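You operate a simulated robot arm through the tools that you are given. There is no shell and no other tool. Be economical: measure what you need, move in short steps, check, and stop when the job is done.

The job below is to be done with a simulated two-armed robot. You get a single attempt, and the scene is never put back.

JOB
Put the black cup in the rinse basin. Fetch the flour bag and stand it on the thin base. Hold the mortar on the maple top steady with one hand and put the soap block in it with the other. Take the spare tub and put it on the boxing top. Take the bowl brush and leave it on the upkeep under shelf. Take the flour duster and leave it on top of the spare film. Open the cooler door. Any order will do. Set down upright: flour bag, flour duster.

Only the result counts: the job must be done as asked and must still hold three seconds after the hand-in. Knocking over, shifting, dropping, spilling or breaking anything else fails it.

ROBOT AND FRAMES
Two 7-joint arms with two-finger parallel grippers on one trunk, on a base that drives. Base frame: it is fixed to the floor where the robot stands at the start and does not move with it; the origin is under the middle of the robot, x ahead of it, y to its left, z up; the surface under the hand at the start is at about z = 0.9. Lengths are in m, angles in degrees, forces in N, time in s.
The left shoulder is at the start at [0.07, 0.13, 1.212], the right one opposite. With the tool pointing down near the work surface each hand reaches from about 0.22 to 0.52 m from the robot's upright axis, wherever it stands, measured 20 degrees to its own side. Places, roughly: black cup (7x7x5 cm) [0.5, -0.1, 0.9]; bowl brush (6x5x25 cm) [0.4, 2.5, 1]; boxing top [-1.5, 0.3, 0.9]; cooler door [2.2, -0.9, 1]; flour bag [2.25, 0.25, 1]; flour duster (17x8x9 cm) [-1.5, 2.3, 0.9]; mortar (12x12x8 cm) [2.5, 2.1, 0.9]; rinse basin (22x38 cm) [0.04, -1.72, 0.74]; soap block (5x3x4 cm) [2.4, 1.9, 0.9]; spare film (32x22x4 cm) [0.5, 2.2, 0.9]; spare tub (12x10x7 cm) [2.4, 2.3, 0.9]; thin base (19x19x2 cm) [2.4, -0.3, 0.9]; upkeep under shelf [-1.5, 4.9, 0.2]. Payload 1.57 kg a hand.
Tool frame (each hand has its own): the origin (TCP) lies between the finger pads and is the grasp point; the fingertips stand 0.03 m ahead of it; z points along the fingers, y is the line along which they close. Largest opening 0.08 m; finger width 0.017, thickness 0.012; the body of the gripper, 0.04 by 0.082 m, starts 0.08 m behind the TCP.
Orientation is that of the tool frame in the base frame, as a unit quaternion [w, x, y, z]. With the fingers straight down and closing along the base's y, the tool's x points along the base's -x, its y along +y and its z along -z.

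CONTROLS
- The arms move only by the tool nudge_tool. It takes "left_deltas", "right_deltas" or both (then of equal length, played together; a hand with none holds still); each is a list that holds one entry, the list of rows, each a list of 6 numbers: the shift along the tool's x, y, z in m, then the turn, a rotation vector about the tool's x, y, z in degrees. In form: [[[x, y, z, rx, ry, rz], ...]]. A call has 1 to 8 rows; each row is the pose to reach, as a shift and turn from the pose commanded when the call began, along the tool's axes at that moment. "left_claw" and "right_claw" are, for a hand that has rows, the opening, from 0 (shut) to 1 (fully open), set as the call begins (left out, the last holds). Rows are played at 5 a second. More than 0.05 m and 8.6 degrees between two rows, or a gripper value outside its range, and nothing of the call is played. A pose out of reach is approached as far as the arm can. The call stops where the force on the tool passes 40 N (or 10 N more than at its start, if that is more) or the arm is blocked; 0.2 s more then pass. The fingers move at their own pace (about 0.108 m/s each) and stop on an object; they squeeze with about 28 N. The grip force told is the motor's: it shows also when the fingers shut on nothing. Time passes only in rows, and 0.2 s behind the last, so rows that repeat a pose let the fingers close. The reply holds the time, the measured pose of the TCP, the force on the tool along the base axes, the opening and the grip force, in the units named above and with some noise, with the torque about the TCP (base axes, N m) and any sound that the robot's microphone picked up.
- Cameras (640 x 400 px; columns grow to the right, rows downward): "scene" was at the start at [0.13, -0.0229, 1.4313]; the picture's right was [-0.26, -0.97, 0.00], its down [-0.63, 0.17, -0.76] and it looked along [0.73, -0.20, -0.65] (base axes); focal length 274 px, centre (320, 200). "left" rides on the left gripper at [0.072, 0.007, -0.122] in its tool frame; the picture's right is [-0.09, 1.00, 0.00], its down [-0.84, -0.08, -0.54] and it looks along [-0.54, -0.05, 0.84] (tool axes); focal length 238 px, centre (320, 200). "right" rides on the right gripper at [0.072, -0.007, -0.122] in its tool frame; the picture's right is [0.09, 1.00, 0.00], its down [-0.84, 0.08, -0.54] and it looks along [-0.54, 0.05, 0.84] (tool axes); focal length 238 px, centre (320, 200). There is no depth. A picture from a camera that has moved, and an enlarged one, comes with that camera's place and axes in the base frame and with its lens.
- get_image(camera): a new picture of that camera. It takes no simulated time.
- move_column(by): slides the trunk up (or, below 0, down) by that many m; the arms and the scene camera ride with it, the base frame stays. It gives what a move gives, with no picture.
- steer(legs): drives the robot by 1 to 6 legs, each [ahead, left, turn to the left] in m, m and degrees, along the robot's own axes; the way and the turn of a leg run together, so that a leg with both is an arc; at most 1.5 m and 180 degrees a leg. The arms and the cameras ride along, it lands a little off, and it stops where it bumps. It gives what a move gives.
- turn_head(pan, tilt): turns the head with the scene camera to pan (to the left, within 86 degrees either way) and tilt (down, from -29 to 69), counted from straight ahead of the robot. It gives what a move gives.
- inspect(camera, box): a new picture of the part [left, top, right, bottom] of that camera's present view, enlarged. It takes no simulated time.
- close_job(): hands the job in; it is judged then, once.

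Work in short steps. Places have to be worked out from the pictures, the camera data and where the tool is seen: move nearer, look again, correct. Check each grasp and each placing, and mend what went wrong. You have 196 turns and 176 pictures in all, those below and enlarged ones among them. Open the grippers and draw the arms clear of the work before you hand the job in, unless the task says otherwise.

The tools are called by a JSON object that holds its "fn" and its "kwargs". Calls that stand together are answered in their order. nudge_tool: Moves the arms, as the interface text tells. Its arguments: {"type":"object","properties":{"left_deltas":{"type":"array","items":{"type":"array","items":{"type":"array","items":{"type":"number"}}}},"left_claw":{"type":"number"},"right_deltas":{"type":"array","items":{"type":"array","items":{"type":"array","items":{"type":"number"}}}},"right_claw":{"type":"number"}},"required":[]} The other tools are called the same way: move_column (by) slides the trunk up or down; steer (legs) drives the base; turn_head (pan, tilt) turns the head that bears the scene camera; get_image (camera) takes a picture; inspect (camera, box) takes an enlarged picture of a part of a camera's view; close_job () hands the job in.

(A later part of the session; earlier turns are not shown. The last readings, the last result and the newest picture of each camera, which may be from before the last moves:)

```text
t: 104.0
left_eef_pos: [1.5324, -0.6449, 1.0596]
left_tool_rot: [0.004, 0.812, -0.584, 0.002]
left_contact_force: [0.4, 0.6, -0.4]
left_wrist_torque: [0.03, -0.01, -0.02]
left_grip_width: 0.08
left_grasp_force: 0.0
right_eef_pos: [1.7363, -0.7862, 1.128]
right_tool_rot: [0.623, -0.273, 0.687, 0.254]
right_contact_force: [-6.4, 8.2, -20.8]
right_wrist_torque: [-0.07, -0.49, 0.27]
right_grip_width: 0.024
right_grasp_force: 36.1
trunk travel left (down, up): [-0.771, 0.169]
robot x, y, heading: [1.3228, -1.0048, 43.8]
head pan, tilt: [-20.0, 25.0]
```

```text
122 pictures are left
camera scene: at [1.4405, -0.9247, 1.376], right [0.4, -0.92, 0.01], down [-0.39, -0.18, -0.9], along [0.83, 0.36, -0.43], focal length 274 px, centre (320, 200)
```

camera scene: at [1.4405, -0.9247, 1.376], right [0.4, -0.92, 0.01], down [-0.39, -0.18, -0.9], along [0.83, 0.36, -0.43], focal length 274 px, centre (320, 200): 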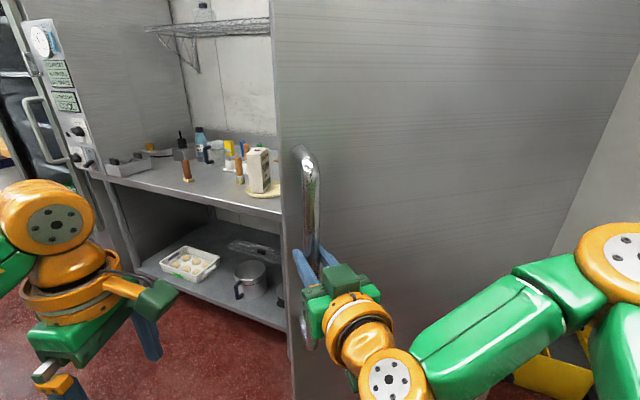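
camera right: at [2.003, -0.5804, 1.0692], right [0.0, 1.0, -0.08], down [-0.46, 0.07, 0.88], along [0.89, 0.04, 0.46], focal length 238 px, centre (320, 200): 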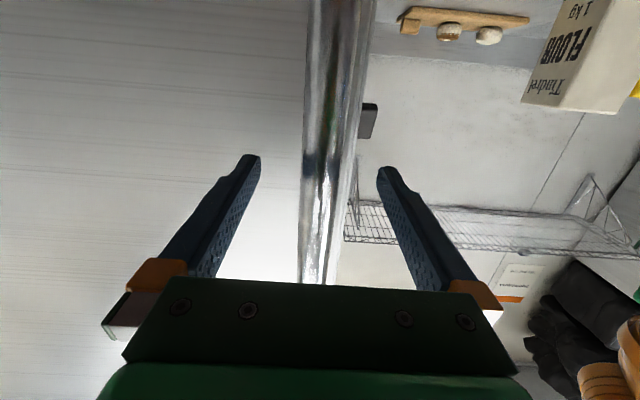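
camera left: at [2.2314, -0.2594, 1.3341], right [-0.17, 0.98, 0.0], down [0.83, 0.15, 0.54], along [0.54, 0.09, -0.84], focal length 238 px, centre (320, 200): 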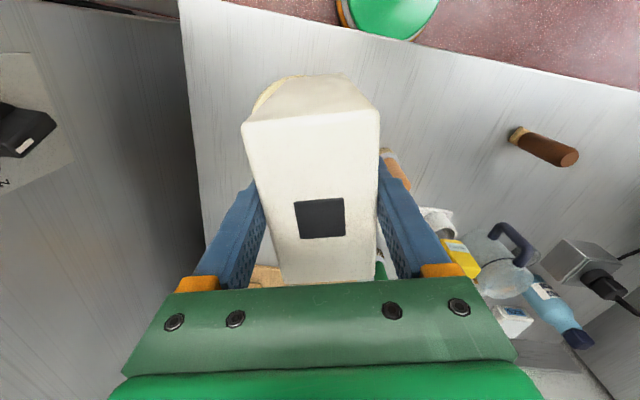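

The door is about 43° open. I continue another 12°.

{"fn": "steer", "kwargs": {"legs": [[-0.154, -0.1, 12]]}}

{"fn": "turn_head", "kwargs": {"pan": -80, "tilt": 35}}

{"fn": "get_image", "kwargs": {"camera": "scene"}}

```text
t: 105.5
left_eef_pos: [1.431, -0.7932, 1.0603]
left_tool_rot: [0.003, 0.869, -0.494, 0.001]
left_contact_force: [0.5, 0.0, 0.0]
left_wrist_torque: [0.01, -0.02, -0.03]
left_grip_width: 0.08
left_grasp_force: 0.0
right_eef_pos: [1.6587, -0.8888, 1.1276]
right_tool_rot: [0.594, -0.342, 0.655, 0.319]
right_contact_force: [-0.3, 1.7, -16.9]
right_wrist_torque: [0.06, -0.59, 0.28]
right_grip_width: 0.0236
right_grasp_force: 36.2
trunk travel left (down, up): [-0.771, 0.169]
robot x, y, heading: [1.2995, -1.1866, 55.7]
head pan, tilt: [-20.0, 25.0]
```

```text
t: 106.8
left_eef_pos: [1.43, -0.7938, 1.0602]
left_tool_rot: [0.002, 0.869, -0.494, 0.0]
left_contact_force: [-0.3, -0.1, 0.3]
left_wrist_torque: [0.01, 0.02, 0.0]
left_grip_width: 0.0799
left_grasp_force: 0.0
right_eef_pos: [1.6589, -0.8906, 1.1278]
right_tool_rot: [0.593, -0.343, 0.655, 0.32]
right_contact_force: [-1.4, -0.2, -16.8]
right_wrist_torque: [-0.63, -0.11, -0.18]
right_grip_width: 0.0236
right_grasp_force: 35.6
trunk travel left (down, up): [-0.771, 0.169]
robot x, y, heading: [1.2983, -1.1866, 55.8]
head pan, tilt: [-80.0, 35.0]
```

```text
121 pictures are left
camera scene: at [1.4055, -1.1779, 1.3606], right [-0.41, -0.91, 0.0], down [-0.52, 0.23, -0.82], along [0.75, -0.34, -0.57], focal length 274 px, centre (320, 200)
```

scene: 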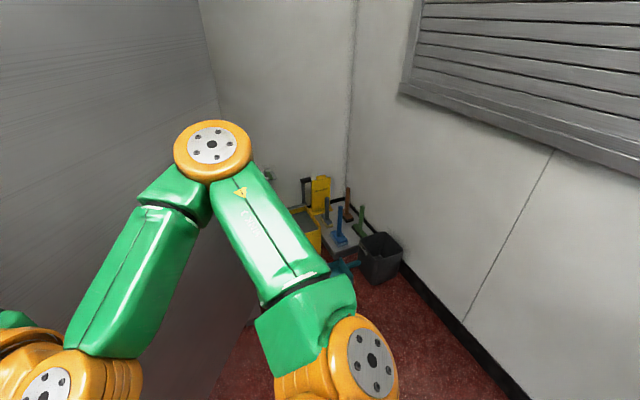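

The door is about 55° open. I release the handle, pull the hand back, and strafe clear so I can push the door wider from its inner side.

{"fn": "nudge_tool", "kwargs": {"right_deltas": [[[0, 0, 0, 0, 0, 0], [0, 0, 0, 0, 0, 0], [0, 0, -0.04, 0, 0, 0], [0, 0, -0.08, 0, 0, 0], [0, 0, -0.12, 0, 0, 0], [0, 0, -0.12, 0, 0, 0]]], "right_claw": 1}}

{"fn": "get_image", "kwargs": {"camera": "right"}}

```text
t: 108.2
left_eef_pos: [1.4343, -0.7975, 1.0637]
left_tool_rot: [0.002, 0.869, -0.494, -0.002]
left_contact_force: [0.2, 0.2, 0.6]
left_wrist_torque: [-0.01, 0.0, -0.01]
left_grip_width: 0.08
left_grasp_force: 0.1
right_eef_pos: [1.6203, -0.8973, 1.176]
right_tool_rot: [0.593, -0.34, 0.655, 0.322]
right_contact_force: [9.0, -6.0, -3.4]
right_wrist_torque: [-0.2, 0.08, -0.27]
right_grip_width: 0.0794
right_grasp_force: 0.0
right hand out of reach, approached as far as the arm can: row 3, 4, 5, 6
trunk travel left (down, up): [-0.771, 0.169]
robot x, y, heading: [1.2969, -1.1855, 55.6]
head pan, tilt: [-80.0, 35.0]
```

```text
120 pictures are left
camera right: at [1.553, -1.0078, 1.1158], right [-0.83, 0.56, -0.07], down [-0.31, -0.35, 0.88], along [0.46, 0.75, 0.46], focal length 238 px, centre (320, 200)
```

right: 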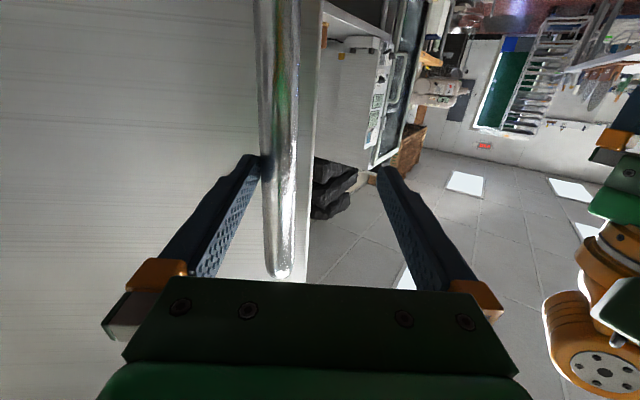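

The arm could not retract and its finger presses lightly on the bar. I recentre the hand, then back the base 12 cm to free it, and strafe left.

{"fn": "nudge_tool", "kwargs": {"right_deltas": [[[0, -0.015, 0, 0, 0, 0], [0, -0.025, 0, 0, 0, 0]]]}}

{"fn": "steer", "kwargs": {"legs": [[-0.12, 0, 0], [0, 0.3, 0]]}}

{"fn": "turn_head", "kwargs": {"pan": -30, "tilt": 25}}

{"fn": "get_image", "kwargs": {"camera": "scene"}}

```text
t: 108.8
left_eef_pos: [1.4299, -0.7964, 1.0633]
left_tool_rot: [0.001, 0.87, -0.494, 0.0]
left_contact_force: [0.3, 0.3, -0.8]
left_wrist_torque: [0.02, 0.06, 0.01]
left_grip_width: 0.08
left_grasp_force: 0.1
right_eef_pos: [1.6359, -0.8998, 1.1789]
right_tool_rot: [0.594, -0.343, 0.653, 0.322]
right_contact_force: [-0.8, -0.4, -1.2]
right_wrist_torque: [-0.03, -0.01, 0.04]
right_grip_width: 0.0802
right_grasp_force: 0.1
right hand out of reach, approached as far as the arm can: row 1, 2
trunk travel left (down, up): [-0.771, 0.169]
robot x, y, heading: [1.2965, -1.187, 55.9]
head pan, tilt: [-80.0, 35.0]
```

```text
t: 111.7
left_eef_pos: [1.1196, -0.7282, 1.0629]
left_tool_rot: [0.001, 0.868, -0.496, -0.001]
left_contact_force: [0.1, 0.1, -0.9]
left_wrist_torque: [0.01, 0.01, 0.0]
left_grip_width: 0.0799
left_grasp_force: 0.0
right_eef_pos: [1.3243, -0.833, 1.1802]
right_tool_rot: [0.595, -0.34, 0.655, 0.319]
right_contact_force: [-0.6, -0.1, -0.9]
right_wrist_torque: [0.05, 0.01, 0.01]
right_grip_width: 0.0801
right_grasp_force: 0.2
trunk travel left (down, up): [-0.771, 0.169]
robot x, y, heading: [0.9797, -1.1139, 55.3]
head pan, tilt: [-80.0, 35.0]
```

```text
t: 112.9
left_eef_pos: [1.1164, -0.7272, 1.0623]
left_tool_rot: [0.0, 0.868, -0.496, 0.001]
left_contact_force: [-0.2, 0.7, 0.6]
left_wrist_torque: [0.0, -0.02, 0.01]
left_grip_width: 0.08
left_grasp_force: 0.0
right_eef_pos: [1.323, -0.8314, 1.1802]
right_tool_rot: [0.595, -0.34, 0.655, 0.318]
right_contact_force: [-0.1, 0.1, 0.5]
right_wrist_torque: [0.0, -0.03, -0.01]
right_grip_width: 0.08
right_grasp_force: 0.1
trunk travel left (down, up): [-0.771, 0.169]
robot x, y, heading: [0.9817, -1.1142, 55.6]
head pan, tilt: [-30.0, 25.0]
```

```text
119 pictures are left
camera scene: at [1.0925, -1.0359, 1.3766], right [0.43, -0.9, 0.0], down [-0.38, -0.18, -0.91], along [0.82, 0.39, -0.42], focal length 274 px, centre (320, 200)
```

scene: 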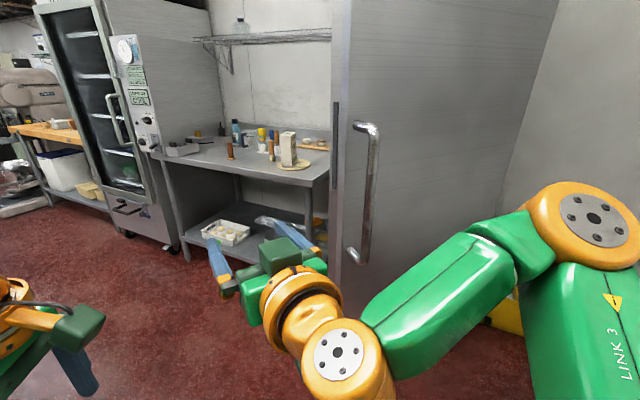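

The hand is free and the door stays open. I go around the door's end to its inner side, turning so that the arms keep clear of both the door and table 1.

{"fn": "steer", "kwargs": {"legs": [[0, 0, 80], [0.293, -1.043, 0], [0, 0, -113], [0, 0, -113]]}}

{"fn": "turn_head", "kwargs": {"pan": 0, "tilt": 30}}

{"fn": "get_image", "kwargs": {"camera": "scene"}}

```text
t: 131.3
left_eef_pos: [1.6314, -0.5692, 1.0636]
left_tool_rot: [-0.001, 0.226, 0.974, 0.0]
left_contact_force: [-0.1, 0.5, -0.3]
left_wrist_torque: [-0.02, 0.0, -0.02]
left_grip_width: 0.08
left_grasp_force: 0.1
right_eef_pos: [1.4024, -0.5969, 1.1799]
right_tool_rot: [0.477, 0.529, 0.514, -0.478]
right_contact_force: [0.3, -0.1, 0.1]
right_wrist_torque: [0.02, 0.0, 0.0]
right_grip_width: 0.0798
right_grasp_force: 0.0
trunk travel left (down, up): [-0.771, 0.169]
robot x, y, heading: [1.5282, -0.1704, -91.2]
head pan, tilt: [-30.0, 25.0]
```

```text
t: 132.3
left_eef_pos: [1.6313, -0.5698, 1.0631]
left_tool_rot: [-0.001, 0.225, 0.974, 0.0]
left_contact_force: [0.1, 0.8, 0.7]
left_wrist_torque: [0.0, 0.01, -0.01]
left_grip_width: 0.0799
left_grasp_force: 0.0
right_eef_pos: [1.4001, -0.5985, 1.18]
right_tool_rot: [0.477, 0.529, 0.515, -0.478]
right_contact_force: [-0.1, 0.2, 0.3]
right_wrist_torque: [0.0, -0.01, 0.01]
right_grip_width: 0.0802
right_grasp_force: 0.0
trunk travel left (down, up): [-0.771, 0.169]
robot x, y, heading: [1.5268, -0.1731, -91.1]
head pan, tilt: [0.0, 30.0]
```

```text
118 pictures are left
camera scene: at [1.5235, -0.3137, 1.3687], right [-1.0, 0.02, 0.0], down [0.01, 0.5, -0.87], along [-0.02, -0.87, -0.5], focal length 274 px, centre (320, 200)
```

scene: 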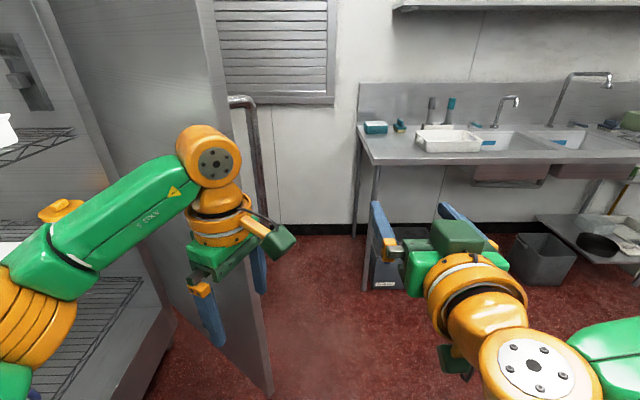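

I see the inner face of the door, with its free end at x of about 1.70. I strafe left 12 cm so the left hand is behind the door, then push forward.

{"fn": "steer", "kwargs": {"legs": [[0, 0.12, 0], [0.3, 0, 0]]}}

{"fn": "get_image", "kwargs": {"camera": "scene"}}

```text
t: 135.2
left_eef_pos: [1.7479, -0.8699, 1.0637]
left_tool_rot: [0.0, 0.222, 0.975, 0.0]
left_contact_force: [0.2, 0.2, 0.0]
left_wrist_torque: [0.02, 0.01, -0.01]
left_grip_width: 0.08
left_grasp_force: 0.2
right_eef_pos: [1.5178, -0.8991, 1.1816]
right_tool_rot: [0.478, 0.527, 0.515, -0.478]
right_contact_force: [0.3, 0.2, 0.0]
right_wrist_torque: [0.02, 0.01, 0.0]
right_grip_width: 0.0801
right_grasp_force: 0.1
trunk travel left (down, up): [-0.771, 0.169]
robot x, y, heading: [1.6439, -0.4764, -90.6]
head pan, tilt: [0.0, 30.0]
```

```text
117 pictures are left
camera scene: at [1.6393, -0.6144, 1.3688], right [-1.0, 0.01, 0.0], down [0.01, 0.5, -0.87], along [-0.01, -0.87, -0.5], focal length 274 px, centre (320, 200)
```

scene: 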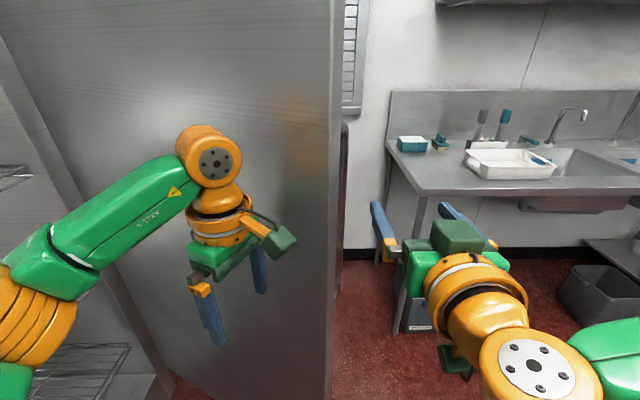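

There is no contact yet. I shift right 4 cm so the right hand stays clear of the door's end, then push forward.

{"fn": "steer", "kwargs": {"legs": [[0, -0.04, 0], [0.18, 0, 0]]}}

{"fn": "get_image", "kwargs": {"camera": "scene"}}

```text
t: 137.1
left_eef_pos: [1.7048, -1.0509, 1.0638]
left_tool_rot: [0.0, 0.224, 0.975, -0.001]
left_contact_force: [0.7, 0.6, 0.9]
left_wrist_torque: [0.0, 0.03, -0.02]
left_grip_width: 0.0798
left_grasp_force: 0.1
right_eef_pos: [1.4742, -1.0773, 1.1823]
right_tool_rot: [0.479, 0.527, 0.514, -0.478]
right_contact_force: [0.5, 0.1, 0.6]
right_wrist_torque: [-0.03, -0.01, 0.01]
right_grip_width: 0.0799
right_grasp_force: 0.1
trunk travel left (down, up): [-0.771, 0.169]
robot x, y, heading: [1.5977, -0.6528, -90.9]
head pan, tilt: [0.0, 30.0]
```

```text
116 pictures are left
camera scene: at [1.5961, -0.7932, 1.369], right [-1.0, 0.01, 0.0], down [0.01, 0.5, -0.87], along [-0.01, -0.87, -0.5], focal length 274 px, centre (320, 200)
```

scene: 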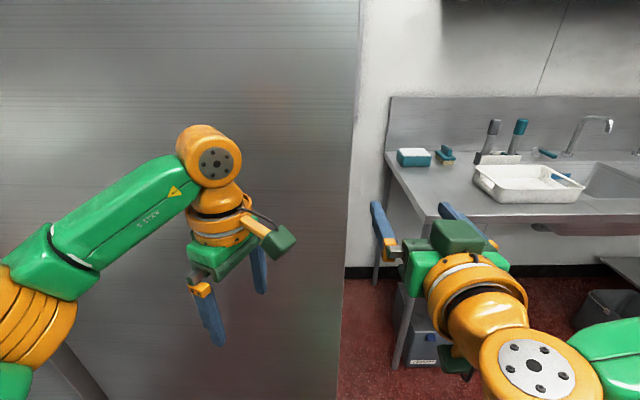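

The door is now swung wide, at about 80°. I back away, check that it stays, and bring the right hand back to pointing down.

{"fn": "steer", "kwargs": {"legs": [[-0.55, 0, 0]]}}

{"fn": "nudge_tool", "kwargs": {"right_deltas": [[[0, 0, -0.015, 0, 8.5, 0], [0, 0, -0.03, 0, 17, 0], [0, 0, -0.045, 0, 25.5, 0], [0, 0, -0.06, 0, 34, 0], [0, 0, -0.075, 0, 42.5, 0], [0, 0, -0.09, 0, 51, 0], [0, 0, -0.105, 0, 59.5, 0], [0, 0, -0.12, 0, 68, 0]]]}}

{"fn": "get_image", "kwargs": {"camera": "scene"}}

```text
t: 140.3
left_eef_pos: [1.7128, -0.5, 1.0625]
left_tool_rot: [-0.001, 0.22, 0.976, 0.0]
left_contact_force: [-0.9, 0.0, -0.7]
left_wrist_torque: [0.01, 0.02, -0.01]
left_grip_width: 0.0797
left_grasp_force: 0.1
right_eef_pos: [1.4832, -0.5294, 1.179]
right_tool_rot: [0.48, 0.525, 0.518, -0.475]
right_contact_force: [-1.0, -0.1, 0.1]
right_wrist_torque: [0.01, 0.03, -0.02]
right_grip_width: 0.0801
right_grasp_force: 0.1
trunk travel left (down, up): [-0.771, 0.169]
robot x, y, heading: [1.607, -0.1054, -90.2]
head pan, tilt: [0.0, 30.0]
```

```text
t: 142.1
left_eef_pos: [1.7124, -0.5004, 1.0623]
left_tool_rot: [-0.001, 0.219, 0.976, 0.001]
left_contact_force: [0.3, 0.3, -1.0]
left_wrist_torque: [0.03, 0.03, 0.01]
left_grip_width: 0.0797
left_grasp_force: 0.1
right_eef_pos: [1.4842, -0.4099, 1.1897]
right_tool_rot: [0.106, 0.701, 0.698, -0.099]
right_contact_force: [0.2, -0.2, -0.1]
right_wrist_torque: [0.04, -0.01, 0.02]
right_grip_width: 0.0797
right_grasp_force: 0.0
trunk travel left (down, up): [-0.771, 0.169]
robot x, y, heading: [1.6082, -0.098, -90.2]
head pan, tilt: [0.0, 30.0]
```

```text
115 pictures are left
camera scene: at [1.6025, -0.2446, 1.3685], right [-1.0, 0.01, 0.0], down [0.0, 0.5, -0.87], along [0.0, -0.87, -0.5], focal length 274 px, centre (320, 200)
```

scene: 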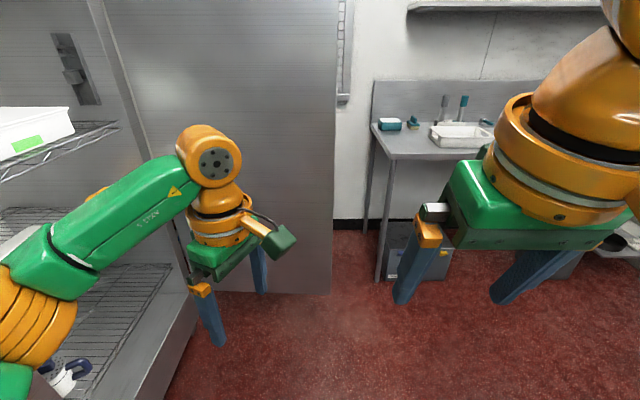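

The door stays open. I straighten both hands to the standard down pose, raise the trunk, and turn around toward +y.

{"fn": "nudge_tool", "kwargs": {"left_deltas": [[[0, 0, 0, 0, 0, 8.1], [0, 0, 0, 0, 0, 16.2], [0, 0, 0, 0, 0, 24.3], [0, 0, 0, 0, 0, 32.4], [0, 0, 0, 0, 0, 40.5], [0, 0, 0, 0, 0, 48.6], [0, 0, 0, 0, 0, 56.7], [0, 0, 0, 0, 0, 65]]], "right_deltas": [[[0, 0, 0, 0, 8.3, 0], [0, 0, 0, 0, 16.7, 0], [0, 0, 0, 0, 16.7, 0], [0, 0, 0, 0, 16.7, 0], [0, 0, 0, 0, 16.7, 0], [0, 0, 0, 0, 16.7, 0], [0, 0, 0, 0, 16.7, 0], [0, 0, 0, 0, 16.7, 0]]]}}

{"fn": "move_column", "kwargs": {"by": 0.16}}

{"fn": "steer", "kwargs": {"legs": [[0, -0.1, 0], [0, 0, 175]]}}

{"fn": "get_image", "kwargs": {"camera": "scene"}}

```text
t: 143.9
left_eef_pos: [1.7133, -0.4987, 1.0625]
left_tool_rot: [0.0, 0.71, 0.704, 0.0]
left_contact_force: [0.0, -0.5, -0.6]
left_wrist_torque: [0.0, 0.01, 0.0]
left_grip_width: 0.0799
left_grasp_force: 0.0
right_eef_pos: [1.4653, -0.3966, 1.1762]
right_tool_rot: [0.007, 0.708, 0.706, 0.002]
right_contact_force: [1.0, 0.9, -0.6]
right_wrist_torque: [0.01, -0.04, 0.0]
right_grip_width: 0.0804
right_grasp_force: 0.0
right hand out of reach, approached as far as the arm can: row 1, 2, 3, 4, 5, 6, 7, 8
trunk travel left (down, up): [-0.771, 0.169]
robot x, y, heading: [1.6041, -0.1047, -90.3]
head pan, tilt: [0.0, 30.0]
```

```text
t: 145.8
left_eef_pos: [1.7132, -0.5004, 1.2218]
left_tool_rot: [-0.001, 0.71, 0.705, -0.001]
left_contact_force: [-0.8, -0.1, -0.3]
left_wrist_torque: [0.02, 0.01, -0.02]
left_grip_width: 0.0799
left_grasp_force: 0.0
right_eef_pos: [1.4664, -0.3963, 1.3373]
right_tool_rot: [0.006, 0.708, 0.706, 0.002]
right_contact_force: [0.0, 0.1, 0.7]
right_wrist_torque: [-0.01, 0.02, 0.0]
right_grip_width: 0.08
right_grasp_force: 0.1
trunk travel left (down, up): [-0.931, 0.009]
robot x, y, heading: [1.6056, -0.1028, -90.2]
head pan, tilt: [0.0, 30.0]
```

```text
t: 153.9
left_eef_pos: [1.4619, 0.3087, 1.2226]
left_tool_rot: [0.001, -0.645, 0.764, -0.001]
left_contact_force: [0.4, 0.3, 0.3]
left_wrist_torque: [0.0, -0.01, 0.0]
left_grip_width: 0.0799
left_grasp_force: 0.0
right_eef_pos: [1.6893, 0.167, 1.337]
right_tool_rot: [-0.002, -0.646, 0.764, 0.007]
right_contact_force: [-0.3, 0.6, -0.2]
right_wrist_torque: [-0.02, 0.02, 0.05]
right_grip_width: 0.0799
right_grasp_force: 0.1
trunk travel left (down, up): [-0.931, 0.009]
robot x, y, heading: [1.5027, -0.1001, 80.3]
head pan, tilt: [0.0, 30.0]
```

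```text
114 pictures are left
camera scene: at [1.5266, 0.0366, 1.5287], right [0.99, -0.17, 0.0], down [-0.08, -0.49, -0.87], along [0.15, 0.85, -0.5], focal length 274 px, centre (320, 200)
```

scene: 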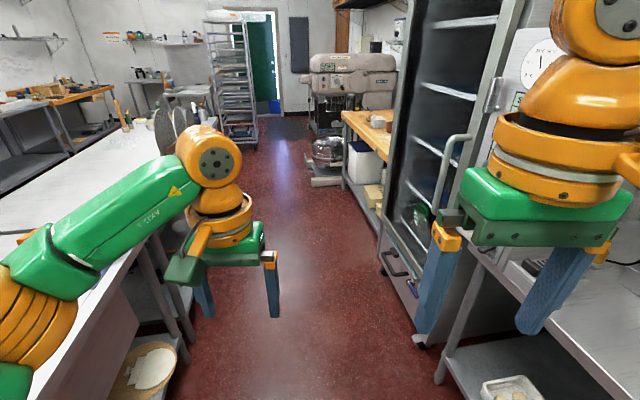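

The corridor is clear, and the maple-top table is ahead on the right past the cabinet. I drive up the aisle.

{"fn": "steer", "kwargs": {"legs": [[0, 0.04, 9.5], [1.5, 0, 0], [0.2, 0, 0]]}}

{"fn": "turn_head", "kwargs": {"pan": -65, "tilt": 35}}

{"fn": "get_image", "kwargs": {"camera": "scene"}}

```text
t: 163.1
left_eef_pos: [1.3542, 1.9742, 1.2246]
left_tool_rot: [-0.002, 0.708, -0.706, 0.0]
left_contact_force: [0.0, -0.2, 0.2]
left_wrist_torque: [0.01, -0.02, -0.01]
left_grip_width: 0.0802
left_grasp_force: 0.0
right_eef_pos: [1.6028, 1.8727, 1.3366]
right_tool_rot: [0.0, 0.709, -0.705, -0.008]
right_contact_force: [0.2, -0.9, 0.0]
right_wrist_torque: [0.04, -0.01, 0.0]
right_grip_width: 0.0801
right_grasp_force: 0.1
trunk travel left (down, up): [-0.931, 0.009]
robot x, y, heading: [1.4635, 1.5805, 90.2]
head pan, tilt: [0.0, 30.0]
```

```text
t: 164.4
left_eef_pos: [1.3543, 1.9772, 1.2228]
left_tool_rot: [-0.001, 0.709, -0.706, 0.0]
left_contact_force: [0.2, -0.4, 0.0]
left_wrist_torque: [0.02, -0.02, 0.0]
left_grip_width: 0.08
left_grasp_force: 0.0
right_eef_pos: [1.6034, 1.8776, 1.3371]
right_tool_rot: [0.003, 0.709, -0.706, -0.006]
right_contact_force: [-0.6, 0.0, 0.9]
right_wrist_torque: [0.0, -0.01, -0.02]
right_grip_width: 0.08
right_grasp_force: 0.0
trunk travel left (down, up): [-0.931, 0.009]
robot x, y, heading: [1.4638, 1.5848, 90.2]
head pan, tilt: [-65.0, 35.0]
```

```text
113 pictures are left
camera scene: at [1.5431, 1.6687, 1.5209], right [0.43, -0.9, 0.0], down [-0.52, -0.24, -0.82], along [0.74, 0.35, -0.57], focal length 274 px, centre (320, 200)
```

scene: 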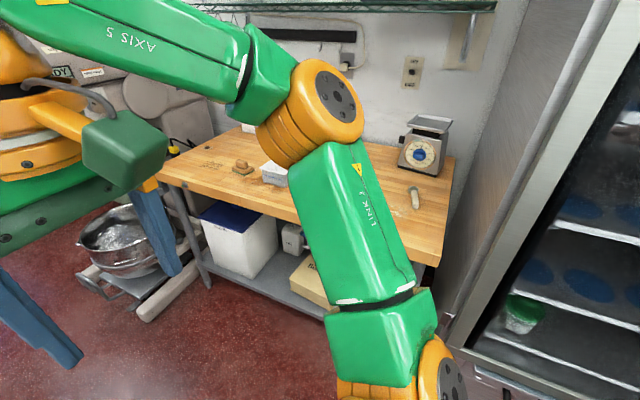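

I turn to face the maple-top table.

{"fn": "steer", "kwargs": {"legs": [[0, 0, -90], [0, 0.5, 0]]}}

{"fn": "turn_head", "kwargs": {"pan": 0, "tilt": 35}}

{"fn": "get_image", "kwargs": {"camera": "scene"}}

```text
t: 171.2
left_eef_pos: [1.8472, 2.2065, 1.2228]
left_tool_rot: [0.0, -0.009, 1.0, 0.0]
left_contact_force: [0.2, 0.7, -0.8]
left_wrist_torque: [0.04, 0.0, 0.0]
left_grip_width: 0.0798
left_grasp_force: 0.0
right_eef_pos: [1.7505, 1.9545, 1.335]
right_tool_rot: [0.003, -0.011, 1.0, 0.008]
right_contact_force: [0.2, 0.0, 0.2]
right_wrist_torque: [0.04, 0.03, -0.02]
right_grip_width: 0.0799
right_grasp_force: 0.1
trunk travel left (down, up): [-0.931, 0.009]
robot x, y, heading: [1.4547, 2.0938, 1.1]
head pan, tilt: [-65.0, 35.0]
```

```text
t: 172.6
left_eef_pos: [1.8465, 2.208, 1.2218]
left_tool_rot: [0.0, -0.01, 1.0, -0.001]
left_contact_force: [-0.1, -0.2, -0.1]
left_wrist_torque: [0.02, 0.02, 0.01]
left_grip_width: 0.08
left_grasp_force: 0.0
right_eef_pos: [1.7509, 1.9578, 1.3354]
right_tool_rot: [0.003, -0.012, 1.0, 0.007]
right_contact_force: [-0.5, -0.6, -0.1]
right_wrist_torque: [0.01, -0.01, 0.03]
right_grip_width: 0.0799
right_grasp_force: 0.1
trunk travel left (down, up): [-0.931, 0.009]
robot x, y, heading: [1.4514, 2.0918, 1.4]
head pan, tilt: [0.0, 35.0]
```

```text
112 pictures are left
camera scene: at [1.5893, 2.0915, 1.5209], right [0.02, -1.0, 0.0], down [-0.57, -0.01, -0.82], along [0.82, 0.02, -0.57], focal length 274 px, centre (320, 200)
```

scene: 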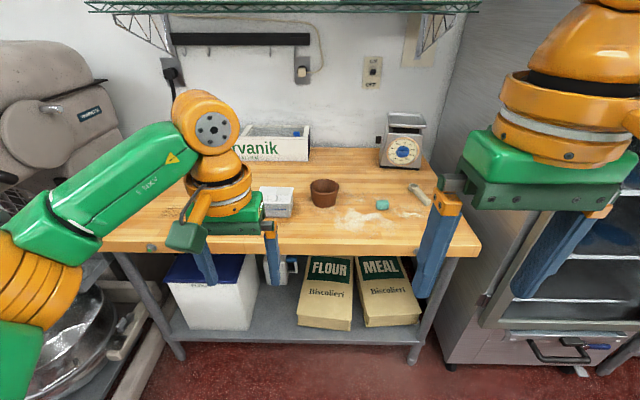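

Mortar at about [2.45, 2.10], soap (teal) at about [2.42, 1.88], tub at about [2.42, 2.27]. The table edge is at x of about 2.21. I lower the trunk to the work height and drive in.

{"fn": "steer", "kwargs": {"legs": [[0.5, 0.0, -1.4]]}}

{"fn": "move_column", "kwargs": {"by": -0.08}}

{"fn": "turn_head", "kwargs": {"pan": 0, "tilt": 50}}

{"fn": "get_image", "kwargs": {"camera": "scene"}}

{"fn": "get_image", "kwargs": {"camera": "right"}}

```text
t: 175.5
left_eef_pos: [2.3458, 2.1995, 1.2225]
left_tool_rot: [0.001, 0.004, 1.0, -0.001]
left_contact_force: [0.7, -0.1, 0.2]
left_wrist_torque: [0.01, 0.0, 0.02]
left_grip_width: 0.08
left_grasp_force: 0.1
right_eef_pos: [2.2426, 1.9518, 1.3371]
right_tool_rot: [0.004, 0.004, 1.0, 0.006]
right_contact_force: [-0.1, -0.2, 0.4]
right_wrist_torque: [0.0, -0.01, 0.02]
right_grip_width: 0.0799
right_grasp_force: 0.1
trunk travel left (down, up): [-0.931, 0.009]
robot x, y, heading: [1.9529, 2.0905, -0.3]
head pan, tilt: [0.0, 35.0]
```

```text
t: 176.7
left_eef_pos: [2.3498, 2.1986, 1.1429]
left_tool_rot: [-0.001, 0.004, 1.0, -0.001]
left_contact_force: [-0.8, 0.2, 0.1]
left_wrist_torque: [0.0, -0.02, 0.0]
left_grip_width: 0.08
left_grasp_force: 0.0
right_eef_pos: [2.2441, 1.9528, 1.2558]
right_tool_rot: [0.003, 0.003, 1.0, 0.006]
right_contact_force: [0.5, 0.7, 0.8]
right_wrist_torque: [0.01, -0.03, -0.02]
right_grip_width: 0.0802
right_grasp_force: 0.0
trunk travel left (down, up): [-0.851, 0.089]
robot x, y, heading: [1.9518, 2.0965, -0.7]
head pan, tilt: [0.0, 35.0]
```

```text
t: 177.4
left_eef_pos: [2.348, 2.1995, 1.143]
left_tool_rot: [0.0, 0.004, 1.0, -0.002]
left_contact_force: [-0.2, 0.0, -0.7]
left_wrist_torque: [-0.01, 0.0, -0.05]
left_grip_width: 0.0801
left_grasp_force: 0.1
right_eef_pos: [2.2446, 1.952, 1.2562]
right_tool_rot: [0.003, 0.002, 1.0, 0.006]
right_contact_force: [0.6, -0.2, -0.2]
right_wrist_torque: [-0.04, -0.01, 0.03]
right_grip_width: 0.0799
right_grasp_force: 0.1
trunk travel left (down, up): [-0.851, 0.089]
robot x, y, heading: [1.9506, 2.0952, -0.7]
head pan, tilt: [0.0, 50.0]
```

```text
111 pictures are left
camera scene: at [2.0761, 2.0908, 1.4192], right [-0.01, -1.0, 0.0], down [-0.77, 0.01, -0.64], along [0.64, -0.01, -0.77], focal length 274 px, centre (320, 200)
```

scene: 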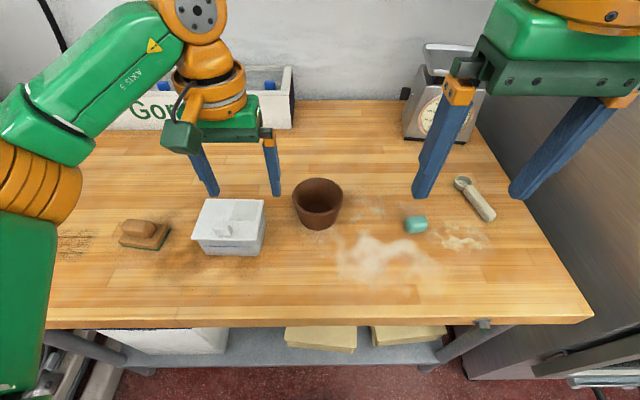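

```text
110 pictures are left
camera right: at [2.1729, 1.944, 1.3786], right [-0.08, 1.0, 0.01], down [0.83, 0.06, 0.55], along [0.55, 0.06, -0.84], focal length 238 px, centre (320, 200)
```

right: 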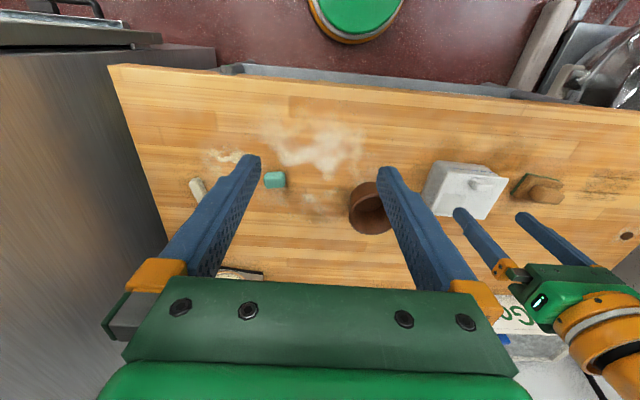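

Soap is at about [2.424, 1.876] and the mortar centre at about [2.46, 2.089]. I drive closer and bring the right hand over the soap while yawing it, so that it closes along x across the 3 cm side.

{"fn": "steer", "kwargs": {"legs": [[0.085, 0.0, 0.5]]}}

{"fn": "nudge_tool", "kwargs": {"right_deltas": [[[-0.01, -0.01, 0.015, 0, 0, -8.5], [-0.02, -0.02, 0.03, 0, 0, -17], [-0.03, -0.03, 0.045, 0, 0, -25.5], [-0.04, -0.04, 0.06, 0, 0, -34], [-0.05, -0.05, 0.075, 0, 0, -42.5], [-0.06, -0.06, 0.09, 0, 0, -51], [-0.07, -0.07, 0.1, 0, 0, -59.5], [-0.085, -0.076, 0.11, 0, 0, -68]]]}}

{"fn": "get_image", "kwargs": {"camera": "right"}}

```text
t: 178.5
left_eef_pos: [2.4252, 2.2022, 1.1457]
left_tool_rot: [0.003, 0.001, 1.0, 0.0]
left_contact_force: [-0.5, 0.6, 0.5]
left_wrist_torque: [0.03, -0.02, -0.02]
left_grip_width: 0.08
left_grasp_force: 0.1
right_eef_pos: [2.3224, 1.9542, 1.2591]
right_tool_rot: [0.006, 0.0, 1.0, 0.007]
right_contact_force: [-1.1, 1.1, -0.3]
right_wrist_torque: [0.0, -0.06, 0.02]
right_grip_width: 0.0802
right_grasp_force: 0.0
trunk travel left (down, up): [-0.851, 0.089]
robot x, y, heading: [2.0327, 2.0926, 0.1]
head pan, tilt: [0.0, 50.0]
```

```text
t: 180.3
left_eef_pos: [2.432, 2.2028, 1.142]
left_tool_rot: [0.001, 0.0, 1.0, -0.001]
left_contact_force: [0.4, 1.1, 0.1]
left_wrist_torque: [-0.02, -0.01, -0.02]
left_grip_width: 0.0799
left_grasp_force: 0.0
right_eef_pos: [2.3268, 1.9528, 1.1427]
right_tool_rot: [0.007, -0.558, 0.83, 0.002]
right_contact_force: [0.1, 0.6, 0.6]
right_wrist_torque: [-0.05, 0.0, -0.01]
right_grip_width: 0.08
right_grasp_force: 0.1
right hand out of reach, approached as far as the arm can: row 6, 7, 8
trunk travel left (down, up): [-0.851, 0.089]
robot x, y, heading: [2.0336, 2.0931, 0.0]
head pan, tilt: [0.0, 50.0]
```

```text
109 pictures are left
camera right: at [2.3057, 1.8815, 1.2638], right [-0.96, 0.29, -0.01], down [0.24, 0.8, 0.55], along [0.16, 0.53, -0.83], focal length 238 px, centre (320, 200)
```

right: 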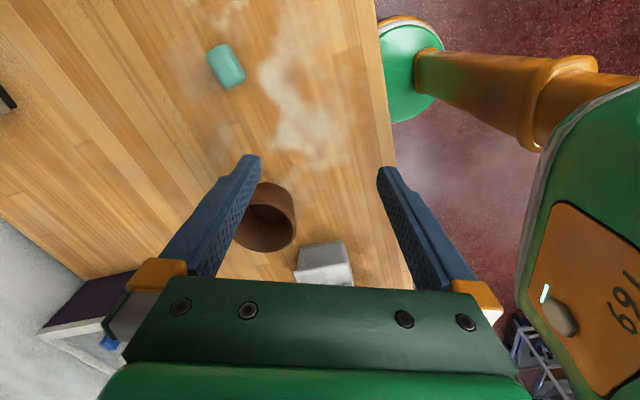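

Yawing that way costs reach, so I return to the normal yaw and grip the soap across its 5 cm side instead. I move over it.

{"fn": "nudge_tool", "kwargs": {"right_deltas": [[[0, 0, 0, 0, 0, 8.5], [0, 0, 0, 0, 0, 17], [0, 0, 0, 0, 0, 25.5], [0, 0, 0, 0, 0, 34], [0, 0, 0, 0, 0, 42.5], [0, 0, 0, 0, 0, 51], [0, 0, 0, 0, 0, 59.5], [0, 0, 0, 0, 0, 67.7]]]}}

{"fn": "nudge_tool", "kwargs": {"right_deltas": [[[-0.03, -0.025, 0.01, 0, 0, 0], [-0.06, -0.05, 0.03, 0, 0, 0], [-0.09, -0.076, 0.06, 0, 0, 0], [-0.095, -0.076, 0.09, 0, 0, 0], [-0.095, -0.076, 0.09, 0, 0, 0]]]}}

{"fn": "get_image", "kwargs": {"camera": "right"}}

```text
t: 182.1
left_eef_pos: [2.4324, 2.2017, 1.1438]
left_tool_rot: [0.001, 0.001, 1.0, -0.001]
left_contact_force: [-0.4, -0.6, -0.4]
left_wrist_torque: [0.01, -0.02, -0.03]
left_grip_width: 0.0801
left_grasp_force: 0.0
right_eef_pos: [2.3249, 1.9513, 1.1435]
right_tool_rot: [0.003, -0.002, 1.0, 0.007]
right_contact_force: [-0.2, 0.3, 0.2]
right_wrist_torque: [0.01, -0.01, -0.04]
right_grip_width: 0.0798
right_grasp_force: 0.1
trunk travel left (down, up): [-0.851, 0.089]
robot x, y, heading: [2.0358, 2.0903, -0.2]
head pan, tilt: [0.0, 50.0]
```

```text
t: 183.3
left_eef_pos: [2.4318, 2.202, 1.1436]
left_tool_rot: [-0.001, 0.001, 1.0, -0.001]
left_contact_force: [1.1, -0.4, 0.4]
left_wrist_torque: [0.04, 0.0, 0.01]
left_grip_width: 0.0801
left_grasp_force: 0.0
right_eef_pos: [2.4213, 1.8774, 1.0531]
right_tool_rot: [0.003, -0.004, 1.0, 0.006]
right_contact_force: [-0.4, -0.2, 0.7]
right_wrist_torque: [0.01, 0.02, -0.01]
right_grip_width: 0.0798
right_grasp_force: 0.0
trunk travel left (down, up): [-0.851, 0.089]
robot x, y, heading: [2.0368, 2.095, 0.3]
head pan, tilt: [0.0, 50.0]
```

```text
108 pictures are left
camera right: at [2.3492, 1.8679, 1.176], right [-0.1, 1.0, 0.01], down [0.83, 0.08, 0.55], along [0.54, 0.06, -0.84], focal length 238 px, centre (320, 200)
```

right: 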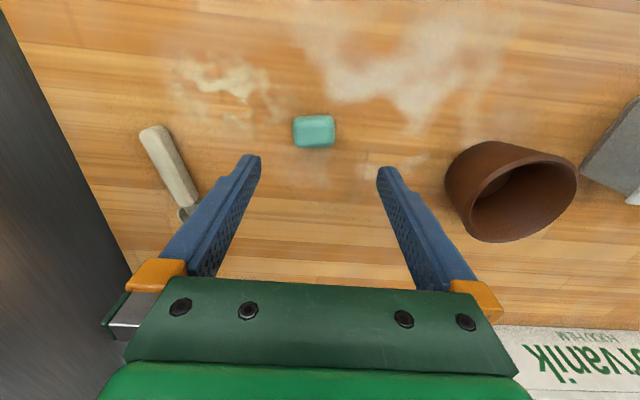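

The soap lies straight under the hand at about [2.422, 1.872]. I descend for a shallow grip near its top.

{"fn": "nudge_tool", "kwargs": {"right_deltas": [[[0, -0.004, 0.04, 0, 0, 0], [0, -0.005, 0.08, 0, 0, 0], [0, -0.005, 0.107, 0, 0, 0], [0, -0.005, 0.107, 0, 0, 0]]]}}

{"fn": "get_image", "kwargs": {"camera": "right"}}

```text
t: 184.3
left_eef_pos: [2.433, 2.2025, 1.1426]
left_tool_rot: [0.0, 0.001, 1.0, -0.001]
left_contact_force: [-1.2, 0.2, -0.3]
left_wrist_torque: [-0.03, -0.01, -0.02]
left_grip_width: 0.0801
left_grasp_force: 0.0
right_eef_pos: [2.4225, 1.874, 0.9467]
right_tool_rot: [0.002, -0.003, 1.0, 0.006]
right_contact_force: [0.8, 0.2, 0.4]
right_wrist_torque: [-0.01, -0.01, -0.02]
right_grip_width: 0.0801
right_grasp_force: 0.0
trunk travel left (down, up): [-0.851, 0.089]
robot x, y, heading: [2.0349, 2.0926, -0.1]
head pan, tilt: [0.0, 50.0]
```

```text
107 pictures are left
camera right: at [2.3511, 1.8644, 1.0687], right [-0.1, 1.0, 0.01], down [0.83, 0.08, 0.55], along [0.54, 0.06, -0.84], focal length 238 px, centre (320, 200)
```

right: 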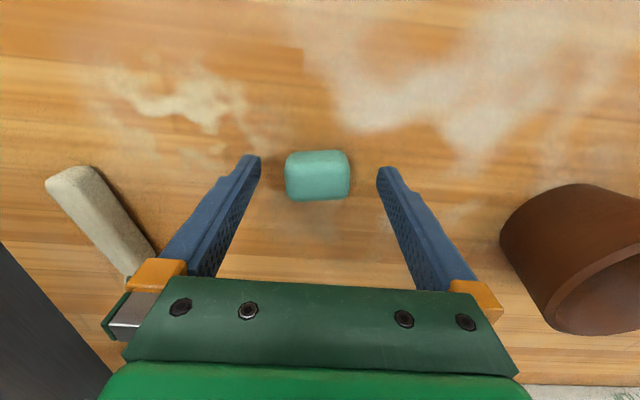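

The soap lies between the fingertips. I go 6 mm lower, close, and lift.

{"fn": "nudge_tool", "kwargs": {"right_deltas": [[[0, 0, 0.006, 0, 0, 0], [0, 0, 0.006, 0, 0, 0], [0, 0, 0.006, 0, 0, 0], [0, 0, 0.006, 0, 0, 0], [0, 0, -0.03, 0, 0, 0], [0, 0, -0.07, 0, 0, 0], [0, 0, -0.11, 0, 0, 0], [0, 0, -0.15, 0, 0, 0]]], "right_claw": 0}}

{"fn": "get_image", "kwargs": {"camera": "right"}}

{"fn": "get_image", "kwargs": {"camera": "left"}}

```text
t: 186.1
left_eef_pos: [2.4307, 2.2023, 1.1425]
left_tool_rot: [0.0, 0.0, 1.0, -0.001]
left_contact_force: [0.0, -0.2, -0.2]
left_wrist_torque: [0.01, 0.01, 0.03]
left_grip_width: 0.0799
left_grasp_force: 0.0
right_eef_pos: [2.4237, 1.8715, 1.0977]
right_tool_rot: [0.002, -0.003, 1.0, 0.005]
right_contact_force: [0.8, -0.3, -0.8]
right_wrist_torque: [0.01, 0.0, 0.01]
right_grip_width: 0.0443
right_grasp_force: 28.2
trunk travel left (down, up): [-0.851, 0.089]
robot x, y, heading: [2.0341, 2.09, -0.1]
head pan, tilt: [0.0, 50.0]
```

```text
106 pictures are left
camera right: at [2.3514, 1.8614, 1.2199], right [-0.1, 1.0, 0.01], down [0.83, 0.08, 0.55], along [0.54, 0.06, -0.84], focal length 238 px, centre (320, 200)
```

right: 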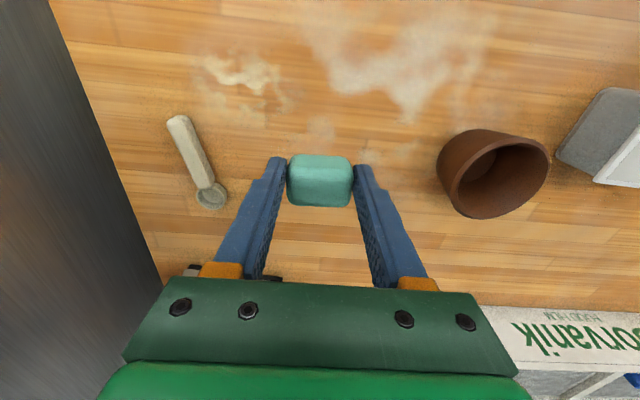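

```text
105 pictures are left
camera left: at [2.3588, 2.2084, 1.2654], right [0.09, 1.0, 0.0], down [0.84, -0.08, 0.54], along [0.54, -0.05, -0.84], focal length 238 px, centre (320, 200)
```

left: 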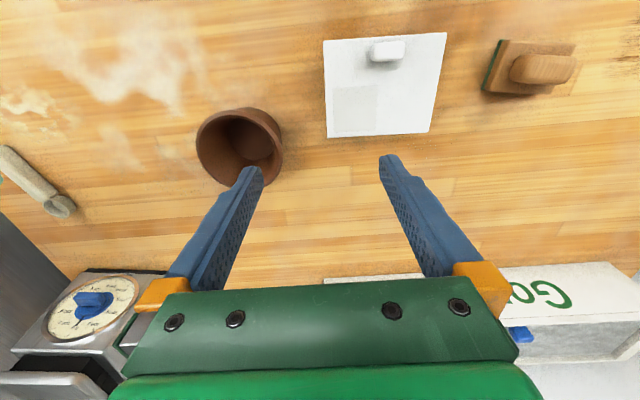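

The soap is held. For the mortar (centre about [2.456, 2.093], rim radius about 5.5 cm) I plan a pinch of its left rim with the left hand tilted 20° outward. First comes the pre-grasp pose.

{"fn": "nudge_tool", "kwargs": {"left_deltas": [[[-0.009, -0.01, 0.03, 7, 0, 0], [-0.018, -0.02, 0.06, 14, 0, 0], [-0.027, -0.029, 0.085, 20, 0, 0], [-0.027, -0.029, 0.085, 20, 0, 0]]], "left_claw": 0.65}}

{"fn": "get_image", "kwargs": {"camera": "left"}}

{"fn": "get_image", "kwargs": {"camera": "scene"}}

```text
t: 187.1
left_eef_pos: [2.4583, 2.1731, 1.0565]
left_tool_rot: [0.0, 0.001, 0.985, -0.175]
left_contact_force: [0.5, 0.3, -1.0]
left_wrist_torque: [-0.03, -0.01, 0.03]
left_grip_width: 0.052
left_grasp_force: 0.0
right_eef_pos: [2.4232, 1.8705, 1.097]
right_tool_rot: [0.002, -0.003, 1.0, 0.007]
right_contact_force: [0.8, 0.0, -0.1]
right_wrist_torque: [-0.01, 0.0, 0.01]
right_grip_width: 0.0441
right_grasp_force: 27.7
trunk travel left (down, up): [-0.851, 0.089]
robot x, y, heading: [2.0378, 2.0918, 0.0]
head pan, tilt: [0.0, 50.0]
```

```text
104 pictures are left
camera left: at [2.3856, 2.2212, 1.1705], right [0.09, 0.93, -0.34], down [0.84, 0.11, 0.54], along [0.54, -0.34, -0.77], focal length 238 px, centre (320, 200)
```

left: 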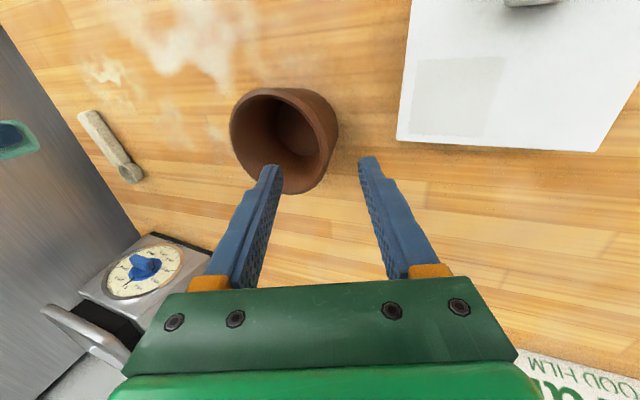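

```text
103 pictures are left
camera scene: at [2.1608, 2.091, 1.4191], right [0.0, -1.0, 0.0], down [-0.77, 0.0, -0.64], along [0.64, 0.0, -0.77], focal length 274 px, centre (320, 200)
```

scene: 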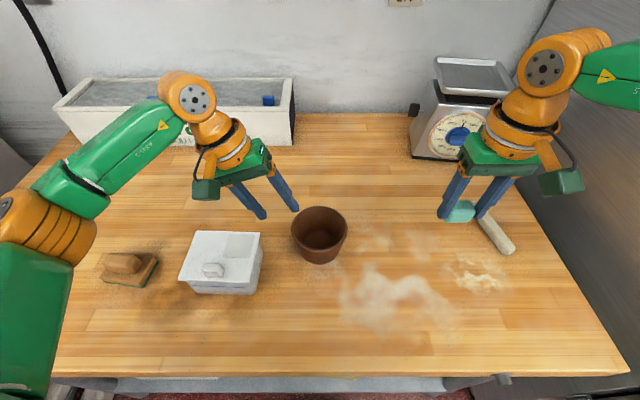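

The fingers line up to straddle the left rim. I descend along the tool axis and gently close.

{"fn": "nudge_tool", "kwargs": {"left_deltas": [[[0, -0.003, 0.03, 0, 0, 0], [0, -0.003, 0.055, 0, 0, 0], [0, -0.003, 0.07, 0, 0, 0], [0, -0.003, 0.07, 0, 0, 0]]]}}

{"fn": "get_image", "kwargs": {"camera": "left"}}

```text
t: 188.1
left_eef_pos: [2.4592, 2.1469, 0.9922]
left_tool_rot: [-0.001, 0.0, 0.985, -0.174]
left_contact_force: [-0.1, 0.0, 0.0]
left_wrist_torque: [0.01, -0.04, -0.01]
left_grip_width: 0.0519
left_grasp_force: 0.1
right_eef_pos: [2.424, 1.8699, 1.0983]
right_tool_rot: [0.002, -0.003, 1.0, 0.006]
right_contact_force: [1.2, -0.3, -0.6]
right_wrist_torque: [0.0, 0.0, -0.02]
right_grip_width: 0.0441
right_grasp_force: 27.9
trunk travel left (down, up): [-0.851, 0.089]
robot x, y, heading: [2.0338, 2.0935, -0.2]
head pan, tilt: [0.0, 50.0]
```

```text
102 pictures are left
camera left: at [2.3856, 2.1942, 1.1051], right [0.09, 0.94, -0.34], down [0.84, 0.11, 0.53], along [0.54, -0.34, -0.77], focal length 238 px, centre (320, 200)
```

left: 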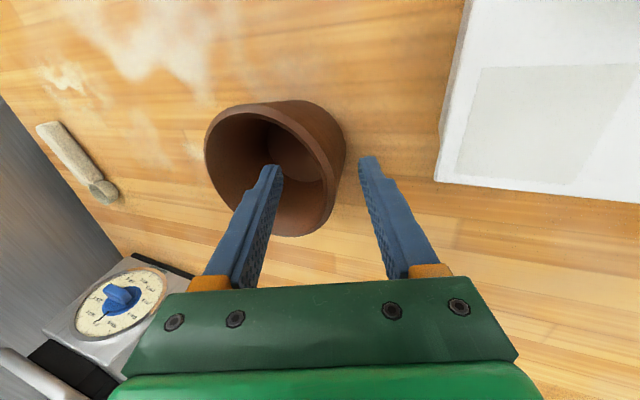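

The inner finger is inside the bowl and the wall is centred. I go 8 mm deeper and close.

{"fn": "nudge_tool", "kwargs": {"left_deltas": [[[0, 0, 0.008, 0, 0, 0], [0, 0, 0.008, 0, 0, 0]]]}}

{"fn": "nudge_tool", "kwargs": {"left_deltas": [[[0, 0, 0, 0, 0, 0], [0, 0, 0, 0, 0, 0], [0, 0, 0, 0, 0, 0]]], "left_claw": 0}}

{"fn": "get_image", "kwargs": {"camera": "scene"}}

```text
t: 188.7
left_eef_pos: [2.4594, 2.1429, 0.9851]
left_tool_rot: [-0.001, 0.0, 0.985, -0.174]
left_contact_force: [-0.2, -1.1, 0.1]
left_wrist_torque: [0.02, 0.05, 0.03]
left_grip_width: 0.0519
left_grasp_force: 0.1
right_eef_pos: [2.424, 1.8707, 1.0976]
right_tool_rot: [0.002, -0.003, 1.0, 0.007]
right_contact_force: [0.8, 0.4, -0.9]
right_wrist_torque: [0.0, 0.01, 0.0]
right_grip_width: 0.0439
right_grasp_force: 27.6
trunk travel left (down, up): [-0.851, 0.089]
robot x, y, heading: [2.0334, 2.0953, -0.1]
head pan, tilt: [0.0, 50.0]
```

```text
t: 189.5
left_eef_pos: [2.4602, 2.1431, 0.9847]
left_tool_rot: [0.0, 0.001, 0.985, -0.173]
left_contact_force: [-1.1, 0.7, -3.2]
left_wrist_torque: [0.22, 0.01, 0.0]
left_grip_width: 0.0078
left_grasp_force: 26.8
right_eef_pos: [2.4244, 1.8703, 1.0981]
right_tool_rot: [0.002, -0.003, 1.0, 0.005]
right_contact_force: [0.2, -0.5, 0.1]
right_wrist_torque: [-0.03, 0.02, -0.03]
right_grip_width: 0.0439
right_grasp_force: 28.2
trunk travel left (down, up): [-0.851, 0.089]
robot x, y, heading: [2.0342, 2.0959, -0.2]
head pan, tilt: [0.0, 50.0]
```

```text
101 pictures are left
camera scene: at [2.162, 2.0914, 1.419], right [0.0, -1.0, 0.0], down [-0.77, 0.0, -0.64], along [0.64, 0.0, -0.77], focal length 274 px, centre (320, 200)
```

scene: 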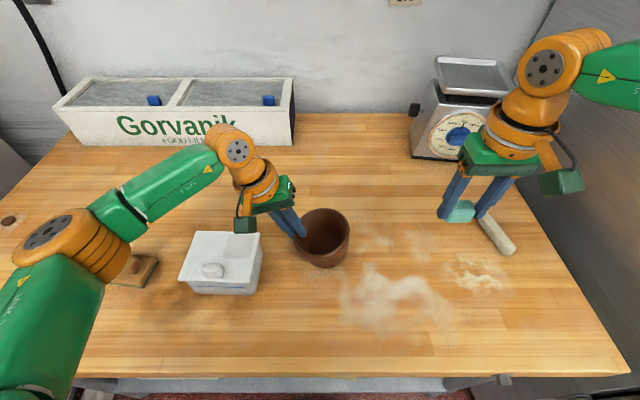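

The rim is firmly pinched at 7.8 mm. I bring the soap toward the mortar at height and check the clearance between the hands.

{"fn": "nudge_tool", "kwargs": {"right_deltas": [[[-0.01, 0.04, -0.01, 0, 0, 0], [-0.02, 0.08, -0.01, 0, 0, 0], [-0.03, 0.12, -0.01, 0, 0, 0], [-0.03, 0.16, -0.01, 0, 0, 0], [-0.03, 0.16, -0.01, 0, 0, 0]]]}}

{"fn": "get_image", "kwargs": {"camera": "scene"}}

{"fn": "get_image", "kwargs": {"camera": "right"}}

```text
t: 190.7
left_eef_pos: [2.4594, 2.1436, 0.9838]
left_tool_rot: [-0.001, 0.001, 0.985, -0.175]
left_contact_force: [0.6, 0.6, -3.9]
left_wrist_torque: [0.25, 0.0, 0.01]
left_grip_width: 0.0076
left_grasp_force: 26.5
right_eef_pos: [2.4089, 1.9721, 1.0994]
right_tool_rot: [0.003, -0.003, 1.0, 0.007]
right_contact_force: [0.6, -0.4, -0.9]
right_wrist_torque: [-0.03, 0.0, 0.02]
right_grip_width: 0.0438
right_grasp_force: 28.5
right hand out of reach, approached as far as the arm can: row 2, 3, 4, 5
trunk travel left (down, up): [-0.851, 0.089]
robot x, y, heading: [2.033, 2.0936, -0.3]
head pan, tilt: [0.0, 50.0]
```

```text
100 pictures are left
camera scene: at [2.1627, 2.0915, 1.4189], right [0.0, -1.0, 0.0], down [-0.77, 0.0, -0.64], along [0.64, 0.0, -0.77], focal length 274 px, centre (320, 200)
```

scene: 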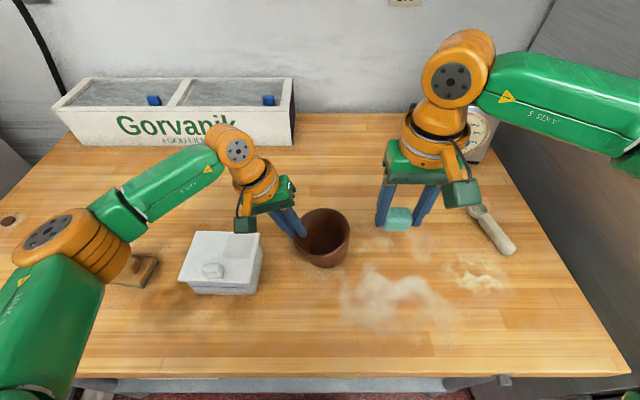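

```text
99 pictures are left
camera right: at [2.3376, 1.9632, 1.2205], right [-0.1, 1.0, 0.01], down [0.83, 0.07, 0.55], along [0.54, 0.06, -0.84], focal length 238 px, centre (320, 200)
```

right: 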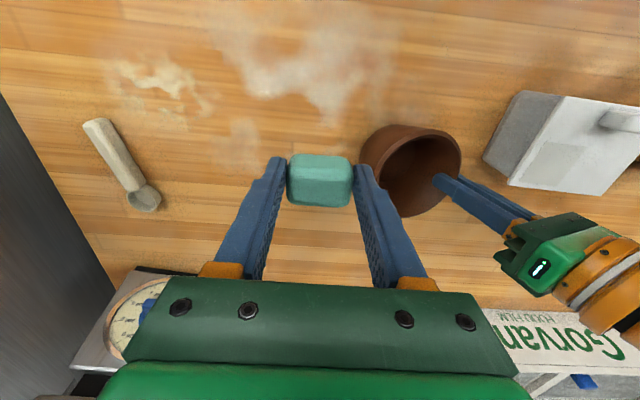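

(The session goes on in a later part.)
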